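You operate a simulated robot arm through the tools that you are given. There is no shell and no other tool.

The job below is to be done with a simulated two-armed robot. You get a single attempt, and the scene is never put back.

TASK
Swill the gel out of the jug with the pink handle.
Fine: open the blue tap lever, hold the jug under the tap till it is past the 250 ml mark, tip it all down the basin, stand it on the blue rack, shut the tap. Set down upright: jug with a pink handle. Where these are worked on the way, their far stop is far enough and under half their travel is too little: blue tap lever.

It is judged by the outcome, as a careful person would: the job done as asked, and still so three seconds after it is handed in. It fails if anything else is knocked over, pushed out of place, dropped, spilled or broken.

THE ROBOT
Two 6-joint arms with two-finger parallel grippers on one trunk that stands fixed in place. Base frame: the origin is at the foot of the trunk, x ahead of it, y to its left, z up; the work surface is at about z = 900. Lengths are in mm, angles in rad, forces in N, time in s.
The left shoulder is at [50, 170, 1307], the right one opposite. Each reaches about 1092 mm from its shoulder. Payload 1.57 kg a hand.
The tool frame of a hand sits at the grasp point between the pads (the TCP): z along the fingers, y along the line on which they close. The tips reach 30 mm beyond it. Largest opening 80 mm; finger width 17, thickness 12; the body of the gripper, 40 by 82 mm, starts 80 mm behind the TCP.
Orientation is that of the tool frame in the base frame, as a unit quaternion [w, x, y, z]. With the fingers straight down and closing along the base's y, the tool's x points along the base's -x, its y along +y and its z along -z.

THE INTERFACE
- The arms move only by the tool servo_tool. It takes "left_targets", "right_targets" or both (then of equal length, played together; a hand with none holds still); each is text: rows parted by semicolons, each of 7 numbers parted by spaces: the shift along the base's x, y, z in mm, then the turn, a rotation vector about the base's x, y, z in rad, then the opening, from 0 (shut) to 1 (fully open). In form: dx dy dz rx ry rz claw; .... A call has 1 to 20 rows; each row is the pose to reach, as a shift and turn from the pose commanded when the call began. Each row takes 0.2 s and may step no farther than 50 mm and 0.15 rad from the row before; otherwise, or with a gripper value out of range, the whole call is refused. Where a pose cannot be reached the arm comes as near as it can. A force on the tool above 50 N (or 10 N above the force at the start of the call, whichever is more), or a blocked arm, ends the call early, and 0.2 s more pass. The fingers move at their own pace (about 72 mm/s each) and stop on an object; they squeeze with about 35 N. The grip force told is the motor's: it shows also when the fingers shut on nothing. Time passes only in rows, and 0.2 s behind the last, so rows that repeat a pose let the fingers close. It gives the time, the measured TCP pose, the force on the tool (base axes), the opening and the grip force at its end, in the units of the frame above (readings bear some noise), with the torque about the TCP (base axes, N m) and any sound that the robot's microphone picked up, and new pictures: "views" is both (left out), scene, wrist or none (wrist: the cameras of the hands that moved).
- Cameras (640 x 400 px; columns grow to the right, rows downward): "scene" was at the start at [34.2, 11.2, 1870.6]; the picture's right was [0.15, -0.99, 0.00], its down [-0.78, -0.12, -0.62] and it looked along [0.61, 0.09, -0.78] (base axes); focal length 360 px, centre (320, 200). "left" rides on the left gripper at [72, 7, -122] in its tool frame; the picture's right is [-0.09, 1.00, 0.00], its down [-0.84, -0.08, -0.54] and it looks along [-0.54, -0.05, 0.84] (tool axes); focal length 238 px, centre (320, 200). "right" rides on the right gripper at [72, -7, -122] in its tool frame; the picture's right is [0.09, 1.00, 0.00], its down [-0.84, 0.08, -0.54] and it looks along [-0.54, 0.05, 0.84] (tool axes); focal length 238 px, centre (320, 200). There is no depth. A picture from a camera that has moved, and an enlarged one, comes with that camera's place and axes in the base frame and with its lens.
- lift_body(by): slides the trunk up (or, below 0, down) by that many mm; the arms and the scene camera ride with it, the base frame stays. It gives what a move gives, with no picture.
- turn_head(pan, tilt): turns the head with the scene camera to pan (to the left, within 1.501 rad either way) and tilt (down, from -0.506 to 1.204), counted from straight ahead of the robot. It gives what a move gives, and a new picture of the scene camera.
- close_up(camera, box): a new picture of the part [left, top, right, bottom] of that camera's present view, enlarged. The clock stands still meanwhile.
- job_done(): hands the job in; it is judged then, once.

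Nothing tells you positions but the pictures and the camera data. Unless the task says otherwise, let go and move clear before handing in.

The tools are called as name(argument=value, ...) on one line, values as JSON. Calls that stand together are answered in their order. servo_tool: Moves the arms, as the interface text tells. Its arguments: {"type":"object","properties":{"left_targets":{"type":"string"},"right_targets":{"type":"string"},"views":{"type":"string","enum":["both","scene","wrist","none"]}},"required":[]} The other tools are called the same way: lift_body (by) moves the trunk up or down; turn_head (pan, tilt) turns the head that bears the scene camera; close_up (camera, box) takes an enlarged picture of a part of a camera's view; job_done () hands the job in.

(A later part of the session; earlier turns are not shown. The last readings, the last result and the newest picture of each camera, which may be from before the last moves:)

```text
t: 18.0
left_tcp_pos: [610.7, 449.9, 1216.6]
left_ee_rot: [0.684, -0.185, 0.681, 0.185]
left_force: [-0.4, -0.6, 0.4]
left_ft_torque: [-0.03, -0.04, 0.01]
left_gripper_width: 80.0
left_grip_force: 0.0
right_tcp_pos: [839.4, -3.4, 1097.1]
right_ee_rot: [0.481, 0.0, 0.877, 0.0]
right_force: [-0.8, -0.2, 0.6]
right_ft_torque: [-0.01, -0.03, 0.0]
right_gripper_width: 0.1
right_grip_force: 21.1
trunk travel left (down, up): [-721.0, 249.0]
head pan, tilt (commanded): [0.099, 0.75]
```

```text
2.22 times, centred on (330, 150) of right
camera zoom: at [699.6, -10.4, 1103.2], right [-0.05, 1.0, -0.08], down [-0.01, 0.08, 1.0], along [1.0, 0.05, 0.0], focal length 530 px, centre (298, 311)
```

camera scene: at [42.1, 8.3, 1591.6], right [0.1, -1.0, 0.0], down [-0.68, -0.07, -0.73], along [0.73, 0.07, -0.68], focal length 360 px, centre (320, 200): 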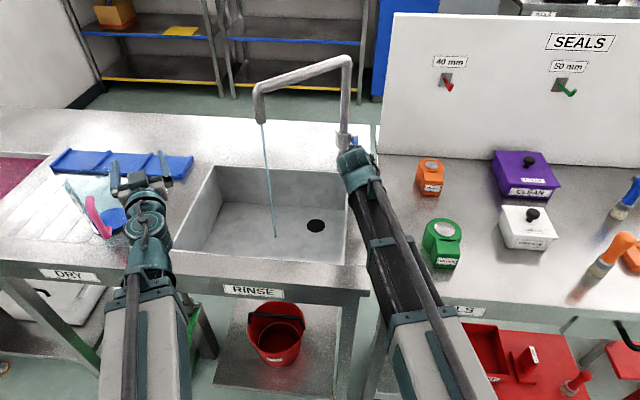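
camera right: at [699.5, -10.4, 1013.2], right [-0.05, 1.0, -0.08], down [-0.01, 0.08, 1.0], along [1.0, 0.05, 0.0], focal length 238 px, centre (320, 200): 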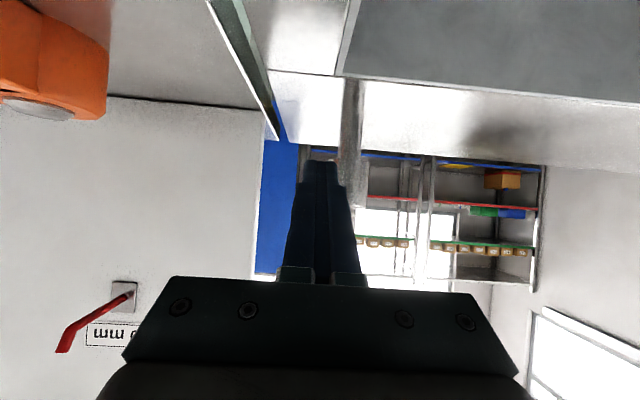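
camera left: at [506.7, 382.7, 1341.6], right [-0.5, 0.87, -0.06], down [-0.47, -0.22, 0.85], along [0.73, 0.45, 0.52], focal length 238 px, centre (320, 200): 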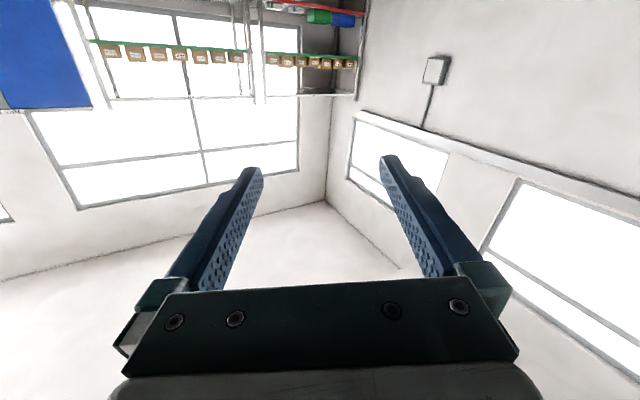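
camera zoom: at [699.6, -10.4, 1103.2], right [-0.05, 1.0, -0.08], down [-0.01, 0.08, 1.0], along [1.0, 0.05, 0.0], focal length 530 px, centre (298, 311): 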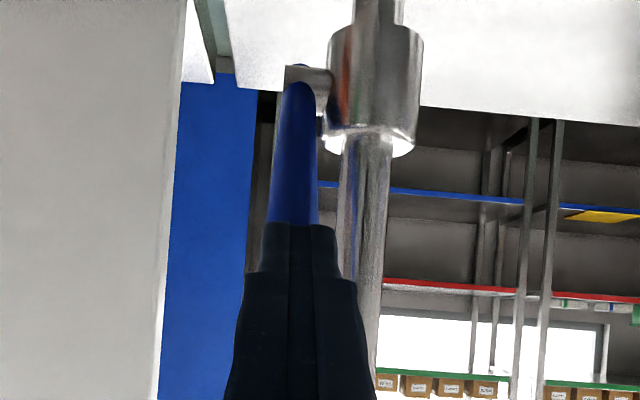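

The lever is now up about 40° with no stop yet. I'll keep raising.

lift_body(by=20)

lift_body(by=20)

close_up(camera="right", box=[240, 20, 420, 240])

```text
t: 18.6
left_tcp_pos: [611.2, 450.0, 1235.4]
left_ee_rot: [0.684, -0.183, 0.681, 0.184]
left_force: [0.2, 0.3, 0.2]
left_ft_torque: [-0.03, 0.0, 0.02]
left_gripper_width: 80.1
left_grip_force: 0.0
right_tcp_pos: [839.9, -3.4, 1118.5]
right_ee_rot: [0.481, 0.0, 0.877, 0.0]
right_force: [-0.1, -0.2, -0.1]
right_ft_torque: [0.01, -0.01, -0.01]
right_gripper_width: 0.0
right_grip_force: 21.5
trunk travel left (down, up): [-741.0, 229.0]
head pan, tilt (commanded): [0.099, 0.75]
```

```text
t: 19.3
left_tcp_pos: [610.6, 451.1, 1256.3]
left_ee_rot: [0.683, -0.184, 0.682, 0.184]
left_force: [0.4, 0.9, -1.1]
left_ft_torque: [0.01, -0.01, 0.0]
left_gripper_width: 80.3
left_grip_force: 0.2
right_tcp_pos: [840.0, -4.4, 1137.3]
right_ee_rot: [0.481, 0.001, 0.877, -0.001]
right_force: [0.0, 0.6, -0.8]
right_ft_torque: [-0.01, -0.01, 0.0]
right_gripper_width: 0.0
right_grip_force: 21.3
trunk travel left (down, up): [-761.0, 209.0]
head pan, tilt (commanded): [0.099, 0.75]
```

```text
1.82 times, centred on (330, 130) of right
camera zoom: at [699.6, -10.4, 1143.1], right [-0.05, 1.0, -0.08], down [-0.01, 0.08, 1.0], along [1.0, 0.05, 0.0], focal length 433 px, centre (302, 327)
```

zoom: 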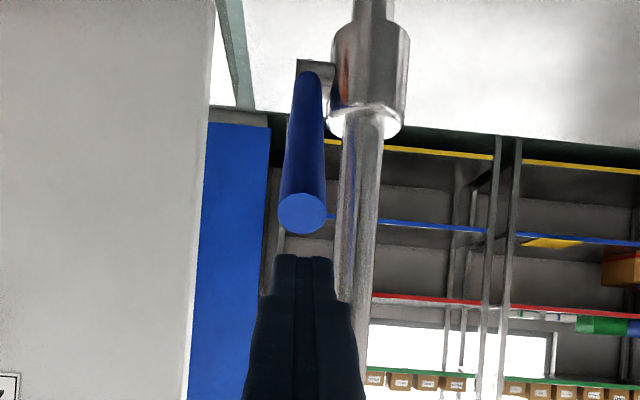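

The fingers have just slipped past the lever tip, leaving the lever about 51° up. To take it to its far stop I'll back off a little, lower, and push it forward from the robot's side.

servo_tool(right_targets="-25 0 0 0 0 0 0", views="none")

lift_body(by=-40)

servo_tool(right_targets="15 0 0 0 0 0 0; 30 0 0 0 0 0 0; 40 0 0 0 0 0 0", views="both")

close_up(camera="right", box=[240, 20, 420, 240])

```text
t: 19.7
left_tcp_pos: [611.4, 450.2, 1257.2]
left_ee_rot: [0.684, -0.183, 0.682, 0.183]
left_force: [-0.4, 0.7, 0.0]
left_ft_torque: [-0.01, 0.0, 0.02]
left_gripper_width: 79.9
left_grip_force: 0.1
right_tcp_pos: [812.0, -5.4, 1138.3]
right_ee_rot: [0.481, -0.001, 0.877, 0.0]
right_force: [0.9, 0.2, 0.6]
right_ft_torque: [0.0, 0.01, 0.04]
right_gripper_width: 0.1
right_grip_force: 21.5
trunk travel left (down, up): [-761.0, 209.0]
head pan, tilt (commanded): [0.099, 0.75]
```

```text
t: 20.6
left_tcp_pos: [611.2, 450.9, 1217.1]
left_ee_rot: [0.685, -0.183, 0.681, 0.184]
left_force: [0.2, -0.6, -0.4]
left_ft_torque: [-0.01, 0.01, -0.01]
left_gripper_width: 80.0
left_grip_force: 0.1
right_tcp_pos: [812.5, -5.0, 1097.7]
right_ee_rot: [0.481, 0.001, 0.877, 0.0]
right_force: [-0.9, 0.8, 0.5]
right_ft_torque: [-0.01, 0.01, 0.0]
right_gripper_width: 0.0
right_grip_force: 21.4
trunk travel left (down, up): [-721.0, 249.0]
head pan, tilt (commanded): [0.099, 0.75]
```

```text
t: 21.4
left_tcp_pos: [611.6, 450.0, 1217.1]
left_ee_rot: [0.684, -0.185, 0.681, 0.185]
left_force: [-0.2, 0.1, -0.4]
left_ft_torque: [0.02, -0.01, 0.01]
left_gripper_width: 79.8
left_grip_force: 0.0
right_tcp_pos: [854.6, -4.5, 1097.3]
right_ee_rot: [0.481, 0.0, 0.877, 0.0]
right_force: [-0.4, 0.0, -0.5]
right_ft_torque: [-0.02, -0.02, -0.02]
right_gripper_width: 0.2
right_grip_force: 21.4
trunk travel left (down, up): [-721.0, 249.0]
head pan, tilt (commanded): [0.099, 0.75]
camera scene: at [42.2, 8.3, 1681.6], right [0.1, -1.0, 0.0], down [-0.68, -0.07, -0.73], along [0.73, 0.07, -0.68], focal length 360 px, centre (320, 200)
camera right: at [714.1, -9.8, 1103.2], right [-0.05, 1.0, -0.08], down [-0.01, 0.08, 1.0], along [1.0, 0.05, 0.0], focal length 238 px, centre (320, 200)
```

scene: 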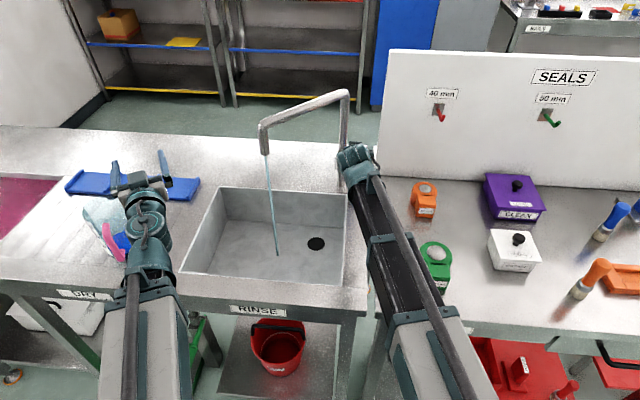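
right: 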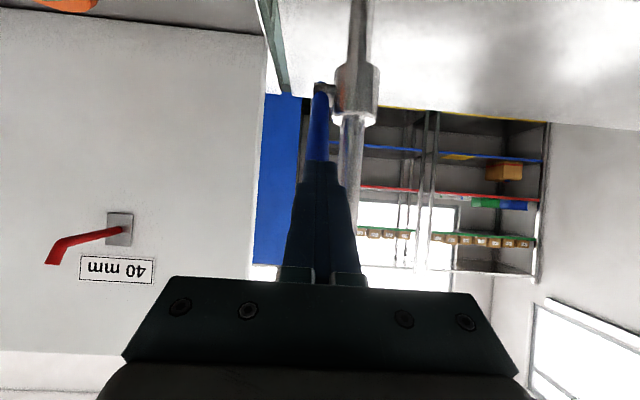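

```text
1.82 times, centred on (330, 130) of right
camera zoom: at [714.1, -9.8, 1103.2], right [-0.05, 1.0, -0.08], down [-0.01, 0.08, 1.0], along [1.0, 0.05, 0.0], focal length 433 px, centre (302, 327)
```

zoom: 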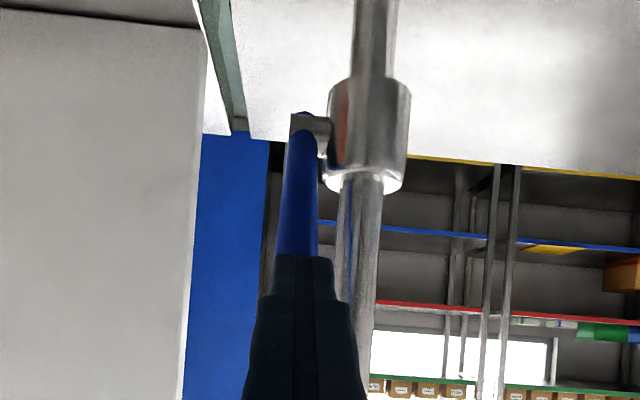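

servo_tool(right_targets="10 0 0 0 0 0 0; 20 0 0 0 0 0 0; 28 0 0 0 0 0 0", views="none")

close_up(camera="right", box=[240, 20, 420, 240])

close_up(camera="scene", box=[310, 80, 390, 190])

```text
t: 22.1
left_tcp_pos: [611.6, 449.3, 1216.3]
left_ee_rot: [0.684, -0.184, 0.681, 0.184]
left_force: [0.1, 0.7, -0.4]
left_ft_torque: [0.02, 0.02, -0.01]
left_gripper_width: 80.1
left_grip_force: 0.0
right_tcp_pos: [882.6, -4.5, 1098.2]
right_ee_rot: [0.48, -0.001, 0.877, 0.0]
right_force: [-0.2, -0.9, 0.1]
right_ft_torque: [0.01, 0.02, 0.03]
right_gripper_width: 0.2
right_grip_force: 21.7
trunk travel left (down, up): [-721.0, 249.0]
head pan, tilt (commanded): [0.099, 0.75]
```

```text
1.82 times, centred on (330, 130) of right
camera zoom: at [741.6, -9.3, 1103.1], right [-0.05, 1.0, -0.08], down [-0.01, 0.08, 1.0], along [1.0, 0.05, 0.0], focal length 433 px, centre (302, 327)
```

zoom: 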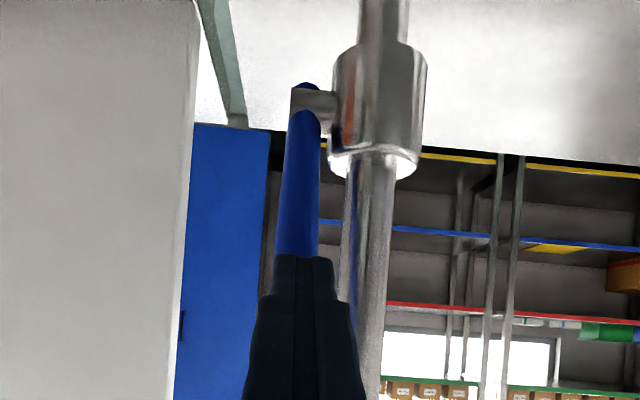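

```text
3.64 times, centred on (350, 135) of scene
camera zoom: at [42.2, 8.3, 1681.6], right [0.1, -1.0, 0.0], down [-0.68, -0.07, -0.73], along [0.73, 0.07, -0.68], focal length 1309 px, centre (211, 436)
```

zoom: 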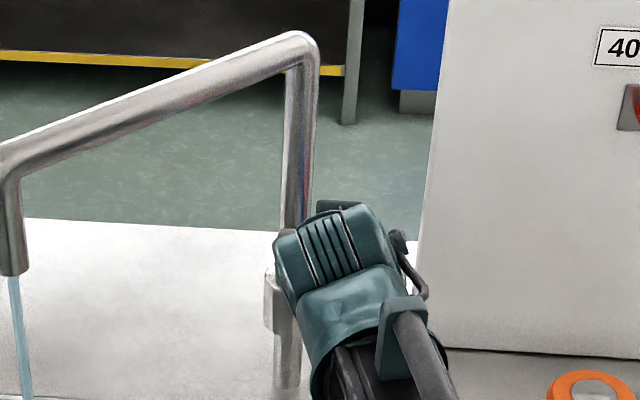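

servo_tool(right_targets="6 0 0 0 0 0 0; 12 0 0 0 0 0 0; 18 0 0 0 0 0 0; 24 0 0 0 0 0 0", views="none")

close_up(camera="right", box=[240, 20, 420, 240])

```text
t: 23.1
left_tcp_pos: [611.2, 450.0, 1216.3]
left_ee_rot: [0.684, -0.184, 0.681, 0.184]
left_force: [0.9, -0.2, -0.6]
left_ft_torque: [0.02, 0.0, 0.01]
left_gripper_width: 80.2
left_grip_force: 0.2
right_tcp_pos: [903.8, -4.0, 1097.8]
right_ee_rot: [0.481, 0.0, 0.877, -0.001]
right_force: [0.1, 0.2, -0.4]
right_ft_torque: [0.02, 0.01, 0.01]
right_gripper_width: 0.0
right_grip_force: 21.1
trunk travel left (down, up): [-721.0, 249.0]
head pan, tilt (commanded): [0.099, 0.75]
```

```text
1.82 times, centred on (330, 130) of right
camera zoom: at [764.6, -9.0, 1103.2], right [-0.05, 1.0, -0.08], down [-0.01, 0.08, 1.0], along [1.0, 0.05, 0.0], focal length 433 px, centre (302, 327)
```

zoom: 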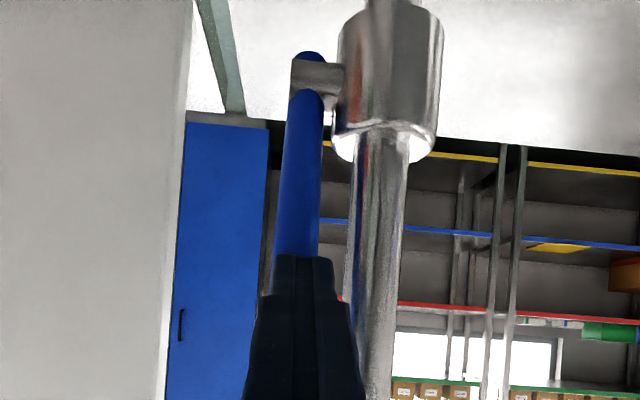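

servo_tool(right_targets="5 0 0 0 0 0 0; 10 0 0 0 0 0 0", views="none")

servo_tool(right_targets="-30 0 0 0 0 0 0; -60 -10 0 0 0 0 0; -100 -40 0 0 0 0 0; -140 -70 0 0 0 0 0; -180 -100 0 0 0 0 0", views="both")

close_up(camera="scene", box=[310, 80, 390, 190])

close_up(camera="right", box=[320, 20, 500, 200])

```text
t: 23.8
left_tcp_pos: [610.6, 450.1, 1217.3]
left_ee_rot: [0.684, -0.185, 0.681, 0.185]
left_force: [0.3, -0.2, 0.0]
left_ft_torque: [0.05, -0.02, 0.0]
left_gripper_width: 79.9
left_grip_force: 0.0
right_tcp_pos: [913.5, -2.3, 1097.8]
right_ee_rot: [0.481, -0.001, 0.877, 0.001]
right_force: [-9.5, 0.1, -2.8]
right_ft_torque: [0.0, 0.18, 0.01]
right_gripper_width: 0.0
right_grip_force: 21.5
trunk travel left (down, up): [-721.0, 249.0]
head pan, tilt (commanded): [0.099, 0.75]
```

```text
t: 24.9
left_tcp_pos: [611.4, 449.8, 1216.1]
left_ee_rot: [0.684, -0.184, 0.681, 0.185]
left_force: [-0.5, 0.0, 0.5]
left_ft_torque: [0.03, 0.0, 0.0]
left_gripper_width: 80.1
left_grip_force: 0.0
right_tcp_pos: [730.4, -104.1, 1097.3]
right_ee_rot: [0.48, 0.0, 0.877, 0.0]
right_force: [0.9, -0.6, -0.5]
right_ft_torque: [0.0, 0.02, 0.0]
right_gripper_width: 0.0
right_grip_force: 21.0
trunk travel left (down, up): [-721.0, 249.0]
head pan, tilt (commanded): [0.099, 0.75]
camera scene: at [41.4, 8.0, 1681.6], right [0.1, -0.99, 0.0], down [-0.68, -0.07, -0.73], along [0.73, 0.07, -0.68], focal length 360 px, centre (320, 200)
camera right: at [591.2, -110.4, 1103.4], right [-0.05, 1.0, -0.08], down [-0.01, 0.08, 1.0], along [1.0, 0.05, 0.0], focal length 238 px, centre (320, 200)
```

scene: 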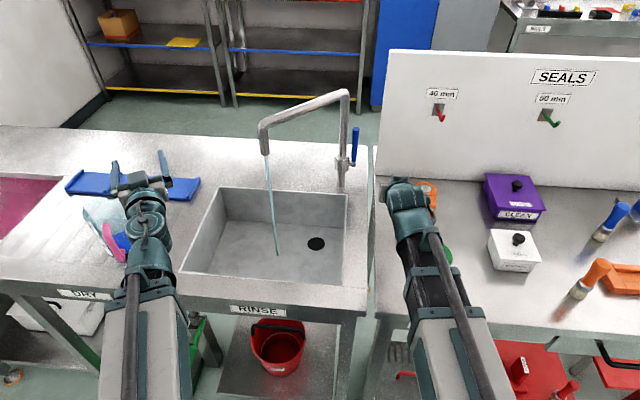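
right: 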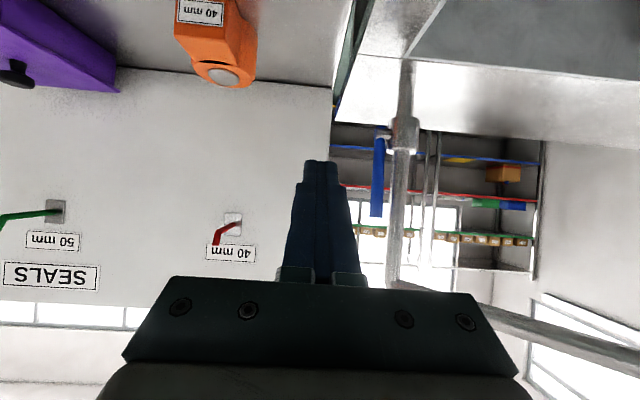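

```text
3.64 times, centred on (350, 135) of scene
camera zoom: at [41.4, 8.0, 1681.6], right [0.1, -0.99, 0.0], down [-0.68, -0.07, -0.73], along [0.73, 0.07, -0.68], focal length 1309 px, centre (211, 436)
```

zoom: 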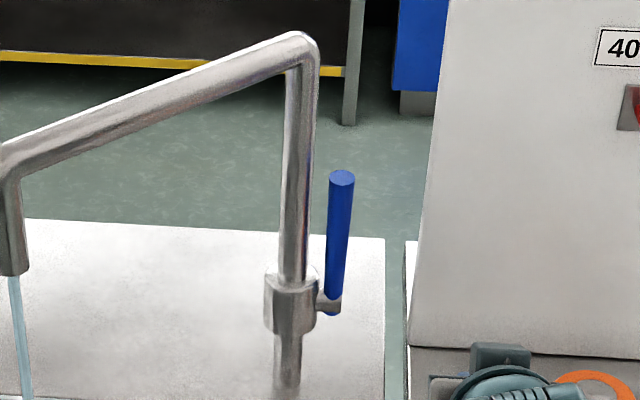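

```text
2.22 times, centred on (410, 110) of right
camera zoom: at [591.2, -110.4, 1103.4], right [-0.05, 1.0, -0.08], down [-0.01, 0.08, 1.0], along [1.0, 0.05, 0.0], focal length 530 px, centre (120, 400)
```

zoom: 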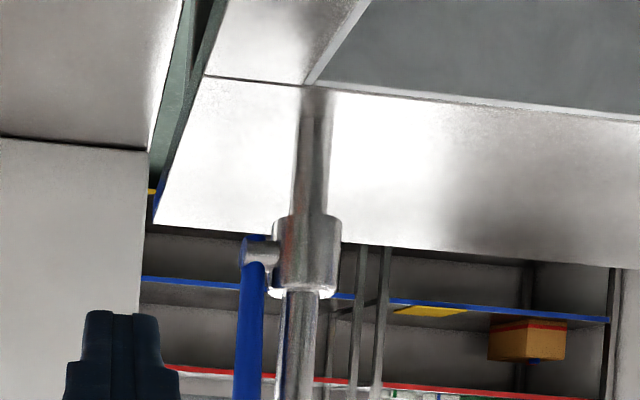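

The lever is upright at its far stop (about 9.5 N felt there) and the tap runs. Now the jug: I'll raise the trunk, then bring the left hand, pitched 30° and yawed 30°, above the pink handle.

lift_body(by=75)

servo_tool(left_targets="-4 17 -23 -0.0655 0.1134 0 1; -8 35 -46 -0.1309 0.2267 0 1; -11 52 -69 -0.1964 0.3401 0 1; -15 69 -92 -0.2618 0.4535 0 1; -19 86 -114 -0.3273 0.5668 0 1; -23 104 -137 -0.3927 0.6802 0 1; -26 121 -160 -0.4582 0.7935 0 1; -30 138 -183 -0.5236 0.9069 0 1", views="both")

close_up(camera="left", box=[220, 60, 420, 240])

```text
t: 26.1
left_tcp_pos: [611.3, 451.5, 1291.5]
left_ee_rot: [0.684, -0.183, 0.682, 0.183]
left_force: [-0.6, 0.3, -0.4]
left_ft_torque: [-0.02, 0.01, 0.01]
left_gripper_width: 80.2
left_grip_force: 0.1
right_tcp_pos: [731.8, -105.4, 1172.7]
right_ee_rot: [0.481, 0.0, 0.877, 0.0]
right_force: [-0.1, -0.2, -0.2]
right_ft_torque: [-0.02, -0.03, -0.01]
right_gripper_width: 0.0
right_grip_force: 21.3
trunk travel left (down, up): [-796.0, 174.0]
head pan, tilt (commanded): [0.099, 0.75]
```

```text
t: 27.9
left_tcp_pos: [580.6, 591.3, 1100.1]
left_ee_rot: [0.252, -0.25, 0.932, 0.068]
left_force: [-0.5, 0.2, 0.0]
left_ft_torque: [0.02, 0.01, 0.0]
left_gripper_width: 79.7
left_grip_force: 0.0
left hand out of reach, approached as far as the arm can: row 1, 2, 3, 4, 5, 6, 7, 8
right_tcp_pos: [732.6, -104.0, 1172.6]
right_ee_rot: [0.481, 0.001, 0.877, 0.0]
right_force: [0.9, 0.9, 0.9]
right_ft_torque: [0.03, 0.02, -0.02]
right_gripper_width: 0.1
right_grip_force: 21.4
trunk travel left (down, up): [-796.0, 174.0]
head pan, tilt (commanded): [0.099, 0.75]
camera scene: at [42.4, 8.9, 1756.6], right [0.1, -1.0, 0.0], down [-0.68, -0.07, -0.73], along [0.73, 0.07, -0.68], focal length 360 px, centre (320, 200)
camera left: at [470.7, 533.5, 1169.5], right [-0.43, 0.9, 0.05], down [0.43, 0.16, 0.89], along [0.79, 0.4, -0.46], focal length 238 px, centre (320, 200)
```

scene: 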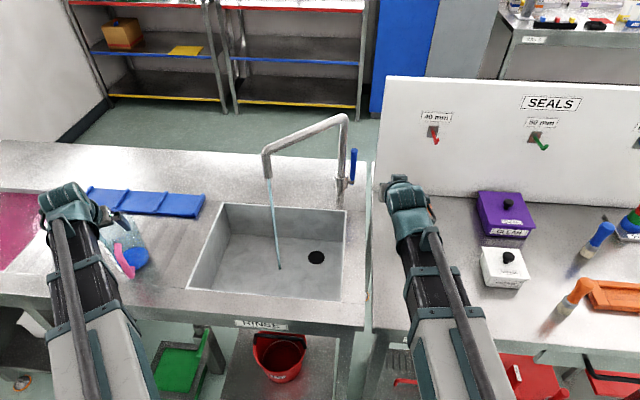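
left: 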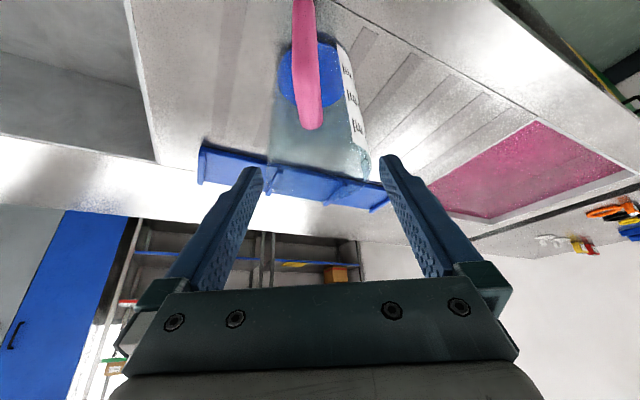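

```text
2.22 times, centred on (320, 150) of left
camera zoom: at [470.7, 533.5, 1169.5], right [-0.43, 0.9, 0.05], down [0.43, 0.16, 0.89], along [0.79, 0.4, -0.46], focal length 530 px, centre (320, 311)
```

zoom: 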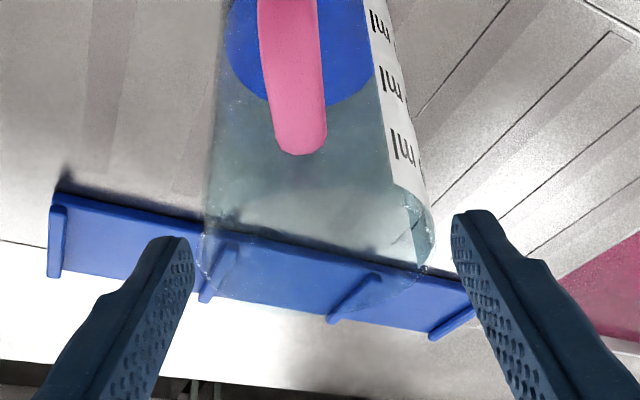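

The handle lies about 5 mm to the right of the hand's plane and 30 mm further out than the hand. I'll shift to line up with the bar at (557, 571.5) and check.

servo_tool(left_targets="-12 -10 0 0 0 0 1; -23 -20 0 0 0 0 1; -23 -20 0 0 0 0 1", views="wrist")

close_up(camera="left", box=[220, 0, 420, 180])

close_up(camera="scene", box=[30, 170, 190, 320])

```text
t: 28.7
left_tcp_pos: [558.4, 569.1, 1100.8]
left_ee_rot: [0.251, -0.25, 0.933, 0.068]
left_force: [0.1, -0.9, 0.1]
left_ft_torque: [-0.01, 0.0, 0.0]
left_gripper_width: 80.1
left_grip_force: 0.1
right_tcp_pos: [732.1, -104.7, 1172.1]
right_ee_rot: [0.48, -0.001, 0.877, 0.001]
right_force: [-0.6, -0.6, -0.2]
right_ft_torque: [0.02, -0.01, 0.0]
right_gripper_width: 0.0
right_grip_force: 21.5
trunk travel left (down, up): [-796.0, 174.0]
head pan, tilt (commanded): [0.099, 0.75]
camera left: at [447.6, 511.0, 1169.7], right [-0.43, 0.9, 0.05], down [0.43, 0.16, 0.89], along [0.79, 0.4, -0.46], focal length 238 px, centre (320, 200)
```

left: 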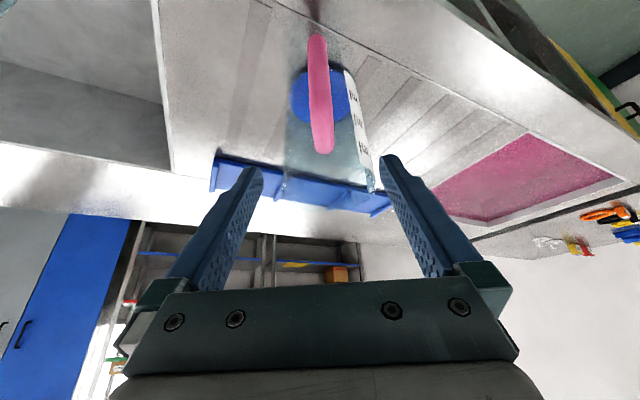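

```text
2.22 times, centred on (320, 90) of left
camera zoom: at [447.6, 511.0, 1169.7], right [-0.43, 0.9, 0.05], down [0.43, 0.16, 0.89], along [0.79, 0.4, -0.46], focal length 530 px, centre (320, 444)
```

zoom: 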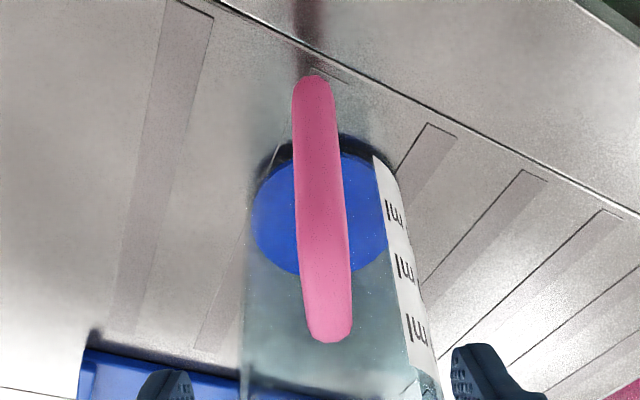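

```text
2.67 times, centred on (110, 245) of scene
camera zoom: at [42.2, 8.4, 1756.6], right [0.1, -1.0, 0.0], down [-0.68, -0.07, -0.73], along [0.73, 0.07, -0.68], focal length 960 px, centre (880, 80)
```

zoom: 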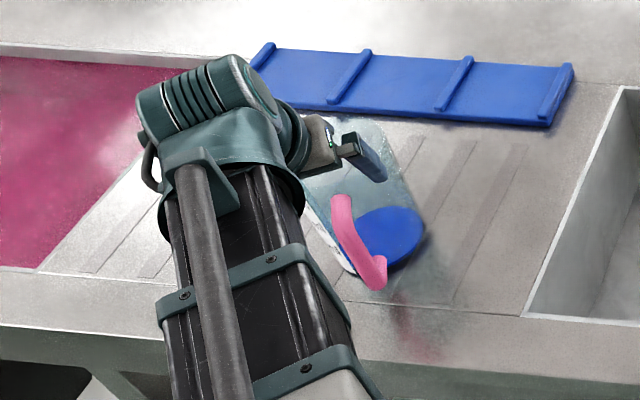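

The handle is now about 4 mm to the +y side of the hand's plane. A small correction, then I lower the open fingers around the handle in stages.

servo_tool(left_targets="-2 3.5 0 0 0 0 1; -2 3.5 0 0 0 0 1", views="none")

lift_body(by=-50)

close_up(camera="left", box=[200, 0, 440, 220])

close_up(camera="scene", box=[30, 150, 190, 300])

```text
t: 29.3
left_tcp_pos: [557.6, 571.8, 1099.6]
left_ee_rot: [0.251, -0.25, 0.933, 0.068]
left_force: [0.6, 0.0, -0.1]
left_ft_torque: [0.0, -0.01, 0.01]
left_gripper_width: 79.9
left_grip_force: 0.1
right_tcp_pos: [732.2, -104.0, 1173.1]
right_ee_rot: [0.48, 0.0, 0.877, 0.0]
right_force: [-0.5, -0.3, -0.4]
right_ft_torque: [0.0, 0.0, 0.02]
right_gripper_width: 0.1
right_grip_force: 21.0
trunk travel left (down, up): [-796.0, 174.0]
head pan, tilt (commanded): [0.099, 0.75]
```

```text
t: 30.2
left_tcp_pos: [556.3, 570.1, 1051.5]
left_ee_rot: [0.251, -0.25, 0.933, 0.069]
left_force: [-0.1, 0.6, -0.2]
left_ft_torque: [0.02, 0.01, 0.0]
left_gripper_width: 80.1
left_grip_force: 0.0
right_tcp_pos: [732.0, -103.8, 1121.9]
right_ee_rot: [0.482, -0.001, 0.876, 0.001]
right_force: [0.1, 0.1, -0.3]
right_ft_torque: [0.0, -0.05, -0.01]
right_gripper_width: 0.0
right_grip_force: 21.4
trunk travel left (down, up): [-746.0, 224.0]
head pan, tilt (commanded): [0.099, 0.75]
```

```text
1.82 times, centred on (320, 110) of left
camera zoom: at [445.9, 514.4, 1119.8], right [-0.43, 0.9, 0.05], down [0.43, 0.16, 0.89], along [0.79, 0.4, -0.45], focal length 433 px, centre (320, 364)
```

zoom: 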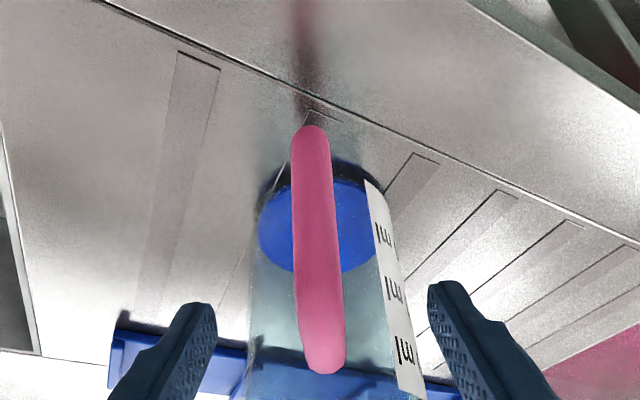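

```text
2.67 times, centred on (110, 225) of scene
camera zoom: at [41.9, 8.2, 1706.6], right [0.1, -1.0, 0.0], down [-0.68, -0.07, -0.73], along [0.73, 0.07, -0.68], focal length 960 px, centre (880, 133)
```

zoom: 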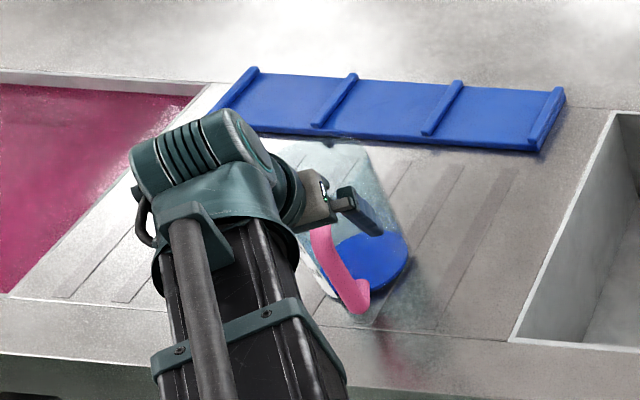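

The handle sits centrally between the fingers. Lowering the rest of the way.

lift_body(by=-30)

lift_body(by=-28)

servo_tool(left_targets="0 0 0 0 0 0 1", views="both")

close_up(camera="left", box=[200, 0, 440, 220])

```text
t: 30.9
left_tcp_pos: [556.8, 571.4, 1021.3]
left_ee_rot: [0.251, -0.25, 0.933, 0.068]
left_force: [0.9, -0.5, 0.1]
left_ft_torque: [0.01, -0.04, 0.03]
left_gripper_width: 80.0
left_grip_force: 0.1
right_tcp_pos: [731.6, -105.2, 1092.6]
right_ee_rot: [0.481, -0.001, 0.876, 0.0]
right_force: [-0.2, 0.4, -0.4]
right_ft_torque: [0.0, -0.03, 0.04]
right_gripper_width: 0.1
right_grip_force: 21.5
trunk travel left (down, up): [-716.0, 254.0]
head pan, tilt (commanded): [0.099, 0.75]
```

```text
t: 31.7
left_tcp_pos: [556.1, 570.5, 993.2]
left_ee_rot: [0.252, -0.251, 0.932, 0.068]
left_force: [0.8, 0.1, 0.2]
left_ft_torque: [0.05, -0.01, 0.0]
left_gripper_width: 80.0
left_grip_force: 0.1
right_tcp_pos: [731.4, -104.1, 1064.6]
right_ee_rot: [0.481, -0.001, 0.877, 0.001]
right_force: [0.2, 0.9, 0.3]
right_ft_torque: [0.02, -0.01, 0.01]
right_gripper_width: 0.0
right_grip_force: 21.5
trunk travel left (down, up): [-688.0, 282.0]
head pan, tilt (commanded): [0.099, 0.75]
```

```text
t: 32.1
left_tcp_pos: [556.8, 571.2, 993.8]
left_ee_rot: [0.252, -0.249, 0.933, 0.068]
left_force: [0.7, -0.1, -0.7]
left_ft_torque: [-0.02, -0.02, -0.02]
left_gripper_width: 80.0
left_grip_force: 0.1
right_tcp_pos: [732.4, -104.8, 1063.8]
right_ee_rot: [0.481, 0.0, 0.877, 0.0]
right_force: [0.1, -0.4, 0.1]
right_ft_torque: [-0.02, -0.02, 0.01]
right_gripper_width: 0.0
right_grip_force: 21.4
trunk travel left (down, up): [-688.0, 282.0]
head pan, tilt (commanded): [0.099, 0.75]
camera scene: at [42.0, 8.3, 1648.6], right [0.1, -1.0, 0.0], down [-0.68, -0.07, -0.73], along [0.73, 0.07, -0.68], focal length 360 px, centre (320, 200)
camera left: at [446.0, 514.4, 1061.8], right [-0.43, 0.9, 0.05], down [0.43, 0.16, 0.89], along [0.79, 0.4, -0.45], focal length 238 px, centre (320, 200)
```

scene: 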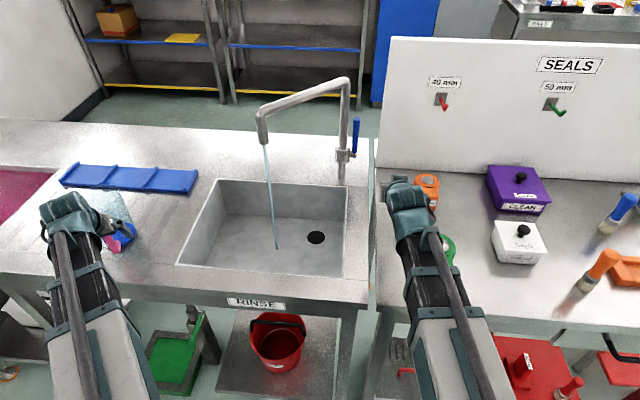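
left: 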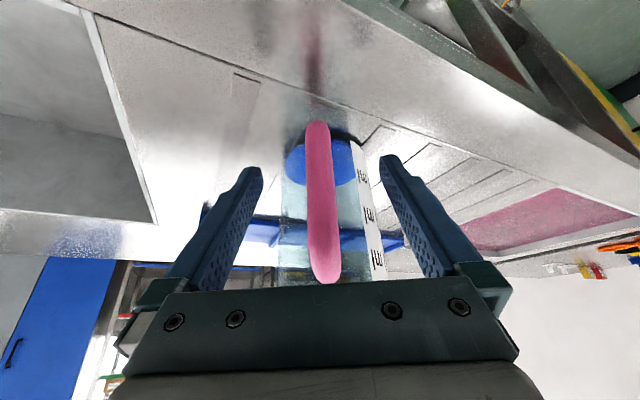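

```text
1.82 times, centred on (320, 110) of left
camera zoom: at [446.0, 514.4, 1061.8], right [-0.43, 0.9, 0.05], down [0.43, 0.16, 0.89], along [0.79, 0.4, -0.45], focal length 433 px, centre (320, 364)
```

zoom: 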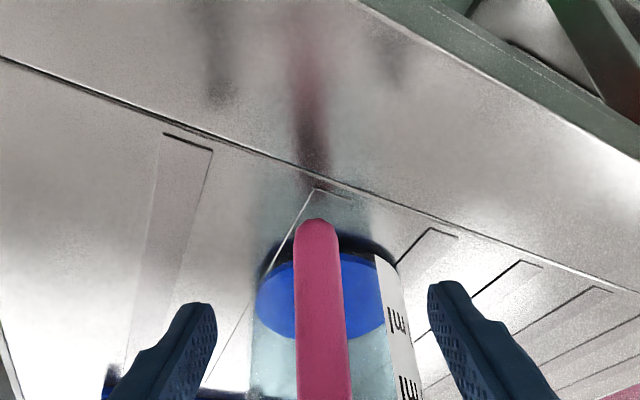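

The handle runs centrally between the fingers. I'll close on it.

servo_tool(left_targets="0 0 0 0 0 0 0.5; 0 0 0 0 0 0 0.3; 0 0 0 0 0 0 0; 0 0 0 0 0 0 0; 0 0 0 0 0 0 0; 0 0 0 0 0 0 0", views="both")

close_up(camera="left", box=[200, 50, 440, 290])

close_up(camera="scene", box=[30, 150, 190, 300])

```text
t: 33.5
left_tcp_pos: [557.1, 571.2, 994.1]
left_ee_rot: [0.252, -0.25, 0.932, 0.068]
left_force: [0.2, -1.3, -0.5]
left_ft_torque: [-0.11, 0.01, 0.0]
left_gripper_width: 17.2
left_grip_force: 32.6
right_tcp_pos: [732.4, -104.5, 1064.5]
right_ee_rot: [0.481, 0.0, 0.877, -0.001]
right_force: [-0.1, 0.3, 0.5]
right_ft_torque: [-0.02, 0.03, 0.03]
right_gripper_width: 0.0
right_grip_force: 22.0
trunk travel left (down, up): [-688.0, 282.0]
head pan, tilt (commanded): [0.099, 0.75]
camera scene: at [42.0, 8.3, 1648.6], right [0.1, -1.0, 0.0], down [-0.68, -0.07, -0.73], along [0.73, 0.07, -0.68], focal length 360 px, centre (320, 200)
camera left: at [446.0, 514.4, 1061.7], right [-0.43, 0.9, 0.05], down [0.43, 0.16, 0.89], along [0.79, 0.4, -0.45], focal length 238 px, centre (320, 200)
```

scene: 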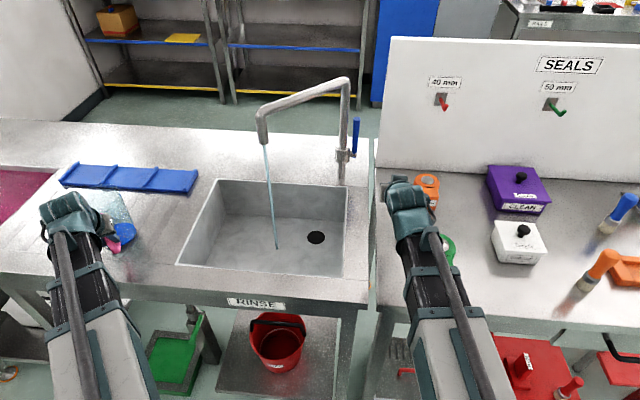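
left: 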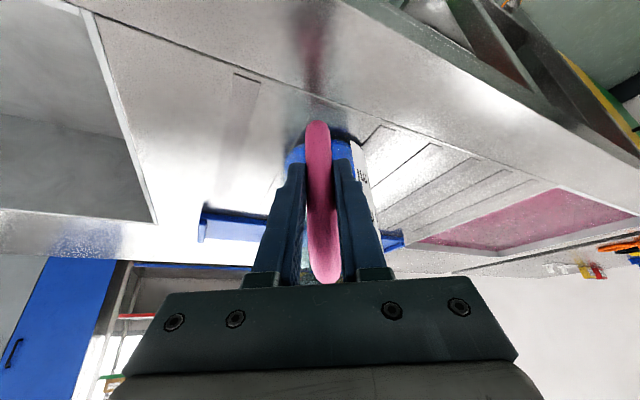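

```text
1.67 times, centred on (320, 170) of left
camera zoom: at [446.0, 514.4, 1061.7], right [-0.43, 0.9, 0.05], down [0.43, 0.16, 0.89], along [0.79, 0.4, -0.45], focal length 397 px, centre (320, 250)
```

zoom: 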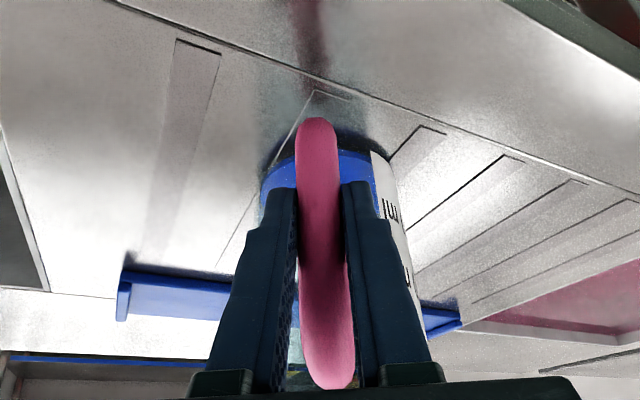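

```text
2.67 times, centred on (110, 225) of scene
camera zoom: at [42.0, 8.3, 1648.6], right [0.1, -1.0, 0.0], down [-0.68, -0.07, -0.73], along [0.73, 0.07, -0.68], focal length 960 px, centre (880, 133)
```

zoom: 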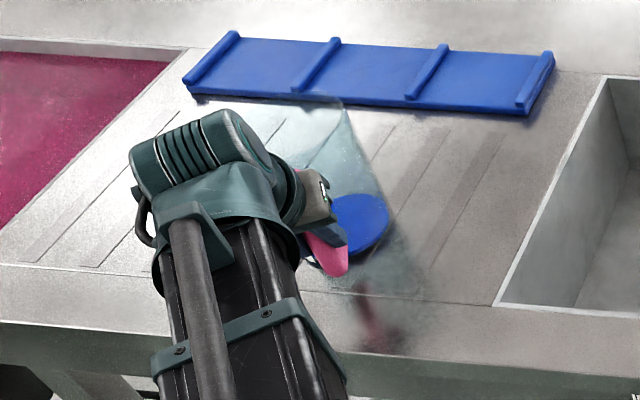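

Gripped on the 17 mm handle. I'll lift a little and check weight and tilt.

lift_body(by=20)

lift_body(by=30)

close_up(camera="scene", box=[30, 150, 190, 300])

close_up(camera="left", box=[200, 50, 440, 290])

```text
t: 34.1
left_tcp_pos: [556.1, 571.1, 1012.3]
left_ee_rot: [0.252, -0.249, 0.933, 0.067]
left_force: [-0.9, 0.2, -2.7]
left_ft_torque: [-0.06, 0.12, 0.06]
left_gripper_width: 17.3
left_grip_force: 31.8
right_tcp_pos: [732.1, -103.8, 1084.8]
right_ee_rot: [0.481, 0.0, 0.877, 0.0]
right_force: [0.4, 0.7, -0.4]
right_ft_torque: [0.03, -0.02, 0.02]
right_gripper_width: 0.0
right_grip_force: 20.8
trunk travel left (down, up): [-708.0, 262.0]
head pan, tilt (commanded): [0.099, 0.75]
```

```text
t: 34.9
left_tcp_pos: [556.5, 571.9, 1043.0]
left_ee_rot: [0.251, -0.251, 0.932, 0.068]
left_force: [0.7, 0.2, -1.5]
left_ft_torque: [-0.07, 0.13, 0.0]
left_gripper_width: 17.2
left_grip_force: 32.0
right_tcp_pos: [732.7, -104.0, 1114.1]
right_ee_rot: [0.481, -0.001, 0.877, 0.0]
right_force: [-0.8, -0.4, 0.8]
right_ft_torque: [-0.04, -0.01, 0.01]
right_gripper_width: 0.4
right_grip_force: 20.7
trunk travel left (down, up): [-738.0, 232.0]
head pan, tilt (commanded): [0.099, 0.75]
```

```text
2.67 times, centred on (110, 225) of scene
camera zoom: at [42.4, 8.5, 1698.6], right [0.1, -1.0, 0.0], down [-0.68, -0.07, -0.73], along [0.73, 0.07, -0.68], focal length 960 px, centre (880, 133)
```

zoom: 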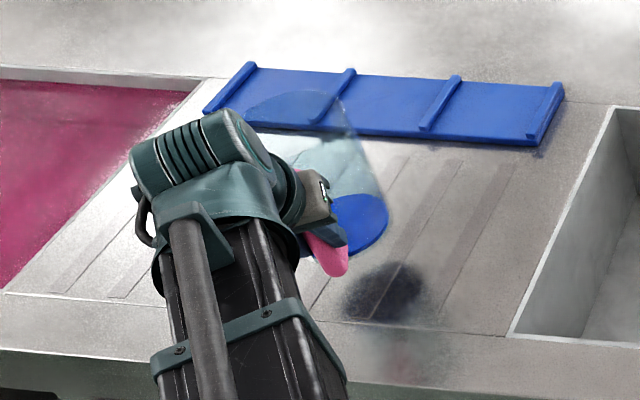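

```text
1.67 times, centred on (320, 170) of left
camera zoom: at [446.3, 514.6, 1111.6], right [-0.43, 0.9, 0.05], down [0.43, 0.16, 0.89], along [0.79, 0.4, -0.45], focal length 397 px, centre (320, 250)
```

zoom: 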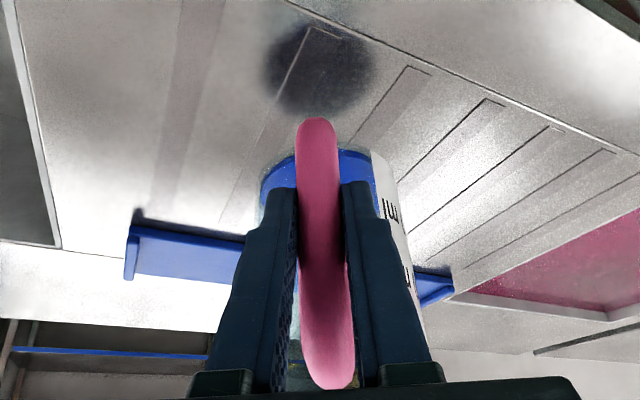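

The jug lifts cleanly and upright, about 0.2 kg. Now I'll carry it over the basin, yawing 30° so the handle points straight at me, stopping short of the stream at about jug centre (679, 225).

servo_tool(left_targets="3 -34 0 0 0 -0.0524 0; 7 -69 0 0 0 -0.1047 0; 10 -103 0 0 0 -0.1571 0; 13 -138 0 0 0 -0.2094 0; 17 -172 0 0 0 -0.2618 0; 20 -207 0 0 0 -0.3142 0; 23 -242 0 0 0 -0.3665 0; 27 -276 0 0 0 -0.4189 0; 30 -311 0 0 0 -0.4712 0; 33 -345 0 0 0 -0.5236 0; 33 -345 0 0 0 -0.5236 0", views="both")

close_up(camera="scene", box=[180, 80, 380, 280])

close_up(camera="left", box=[200, 50, 440, 290])

```text
t: 37.3
left_tcp_pos: [588.4, 226.0, 1042.5]
left_ee_rot: [0.26, 0.0, 0.966, 0.001]
left_force: [0.8, -0.1, -2.1]
left_ft_torque: [-0.01, 0.1, -0.02]
left_gripper_width: 16.8
left_grip_force: 31.9
right_tcp_pos: [732.4, -103.4, 1114.6]
right_ee_rot: [0.481, 0.0, 0.877, 0.0]
right_force: [0.3, -0.4, 0.2]
right_ft_torque: [0.02, -0.01, 0.0]
right_gripper_width: 0.1
right_grip_force: 21.4
trunk travel left (down, up): [-738.0, 232.0]
head pan, tilt (commanded): [0.099, 0.75]
camera scene: at [42.3, 8.4, 1698.6], right [0.1, -1.0, 0.0], down [-0.68, -0.07, -0.73], along [0.73, 0.07, -0.68], focal length 360 px, centre (320, 200)
camera left: at [465.9, 232.0, 1111.7], right [0.08, 1.0, 0.05], down [0.45, -0.08, 0.89], along [0.89, -0.05, -0.46], focal length 238 px, centre (320, 200)
```

scene: 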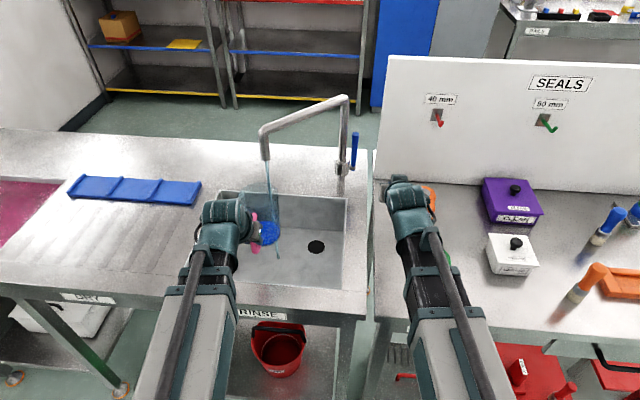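
left: 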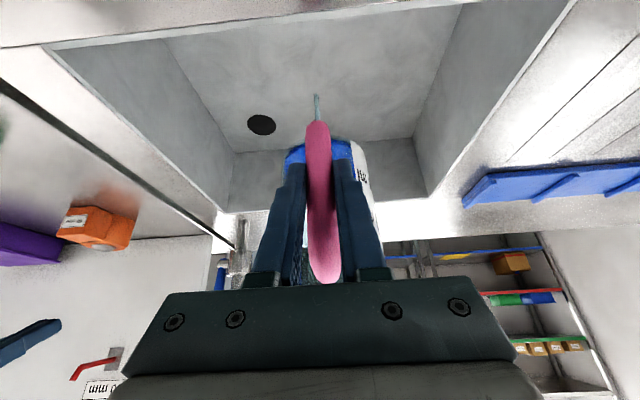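

```text
2.00 times, centred on (280, 180) of scene
camera zoom: at [42.3, 8.4, 1698.6], right [0.1, -1.0, 0.0], down [-0.68, -0.07, -0.73], along [0.73, 0.07, -0.68], focal length 720 px, centre (400, 240)
```

zoom: 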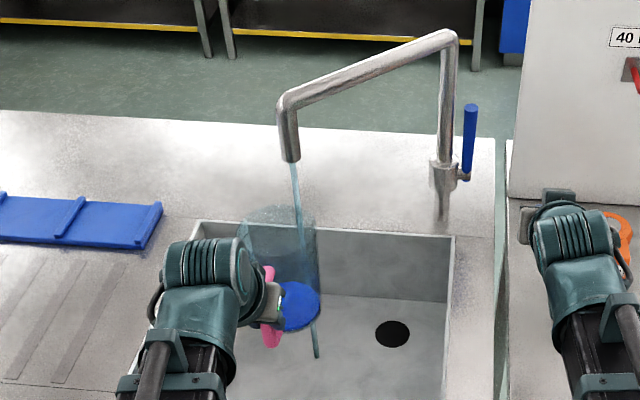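

```text
1.67 times, centred on (320, 170) of left
camera zoom: at [465.9, 232.0, 1111.7], right [0.08, 1.0, 0.05], down [0.45, -0.08, 0.89], along [0.89, -0.05, -0.46], focal length 397 px, centre (320, 250)
```

zoom: 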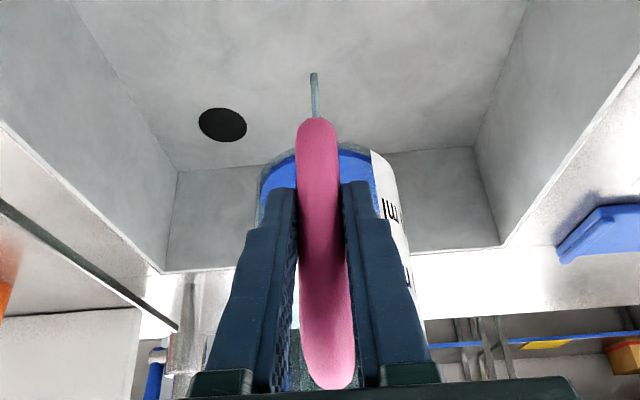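

The stream falls at about (765, 219); the jug hangs just in front of it with the basin floor near z 750. I'll slide the jug forward under the tap and watch the level and the weight.

servo_tool(left_targets="22 -1 0 0 0 0 0; 44 -3 0 0 0 0 0; 66 -4 0 0 0 0 0; 85 -5 0 0 0 0 0; 85 -5 0 0 0 0 0", views="both")

close_up(camera="scene", box=[220, 120, 340, 270])

close_up(camera="left", box=[260, 100, 420, 260])

```text
t: 38.5
left_tcp_pos: [675.2, 222.1, 1042.4]
left_ee_rot: [0.26, 0.0, 0.966, 0.001]
left_force: [-0.1, 0.1, -2.8]
left_ft_torque: [0.0, 0.17, 0.02]
left_gripper_width: 17.0
left_grip_force: 31.7
right_tcp_pos: [731.9, -103.3, 1115.2]
right_ee_rot: [0.481, -0.001, 0.877, 0.001]
right_force: [-0.6, -0.3, -0.4]
right_ft_torque: [0.0, 0.01, 0.01]
right_gripper_width: 0.1
right_grip_force: 21.4
trunk travel left (down, up): [-738.0, 232.0]
head pan, tilt (commanded): [0.099, 0.75]
camera scene: at [42.2, 8.3, 1698.6], right [0.1, -1.0, 0.0], down [-0.68, -0.07, -0.73], along [0.73, 0.07, -0.68], focal length 360 px, centre (320, 200)
camera left: at [552.1, 227.5, 1111.7], right [0.08, 1.0, 0.05], down [0.45, -0.08, 0.89], along [0.89, -0.05, -0.45], focal length 238 px, centre (320, 200)
```

scene: 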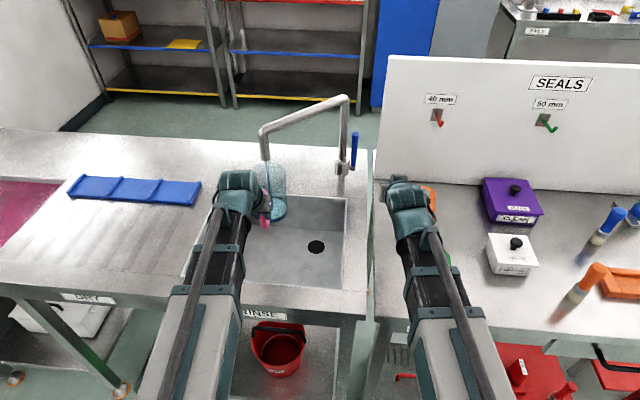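
left: 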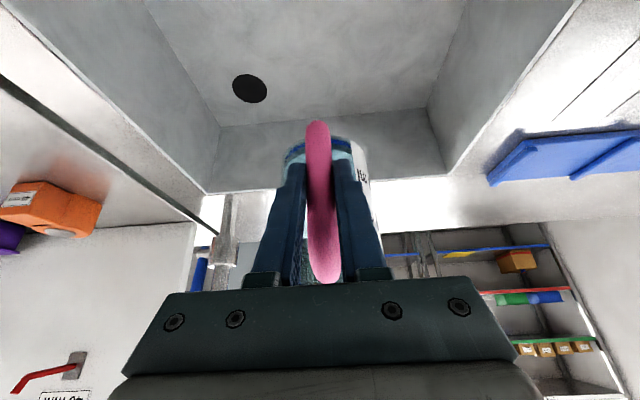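

```text
2.67 times, centred on (280, 195) of scene
camera zoom: at [42.2, 8.3, 1698.6], right [0.1, -1.0, 0.0], down [-0.68, -0.07, -0.73], along [0.73, 0.07, -0.68], focal length 960 px, centre (427, 213)
```

zoom: 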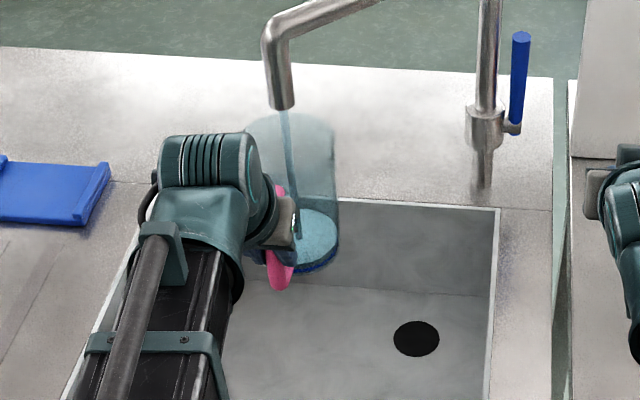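

```text
2.50 times, centred on (340, 180) of left
camera zoom: at [552.1, 227.5, 1111.7], right [0.08, 1.0, 0.05], down [0.45, -0.08, 0.89], along [0.89, -0.05, -0.45], focal length 596 px, centre (270, 250)
```

zoom: 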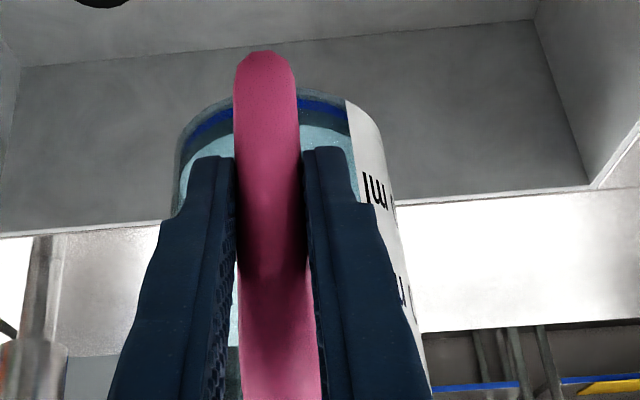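

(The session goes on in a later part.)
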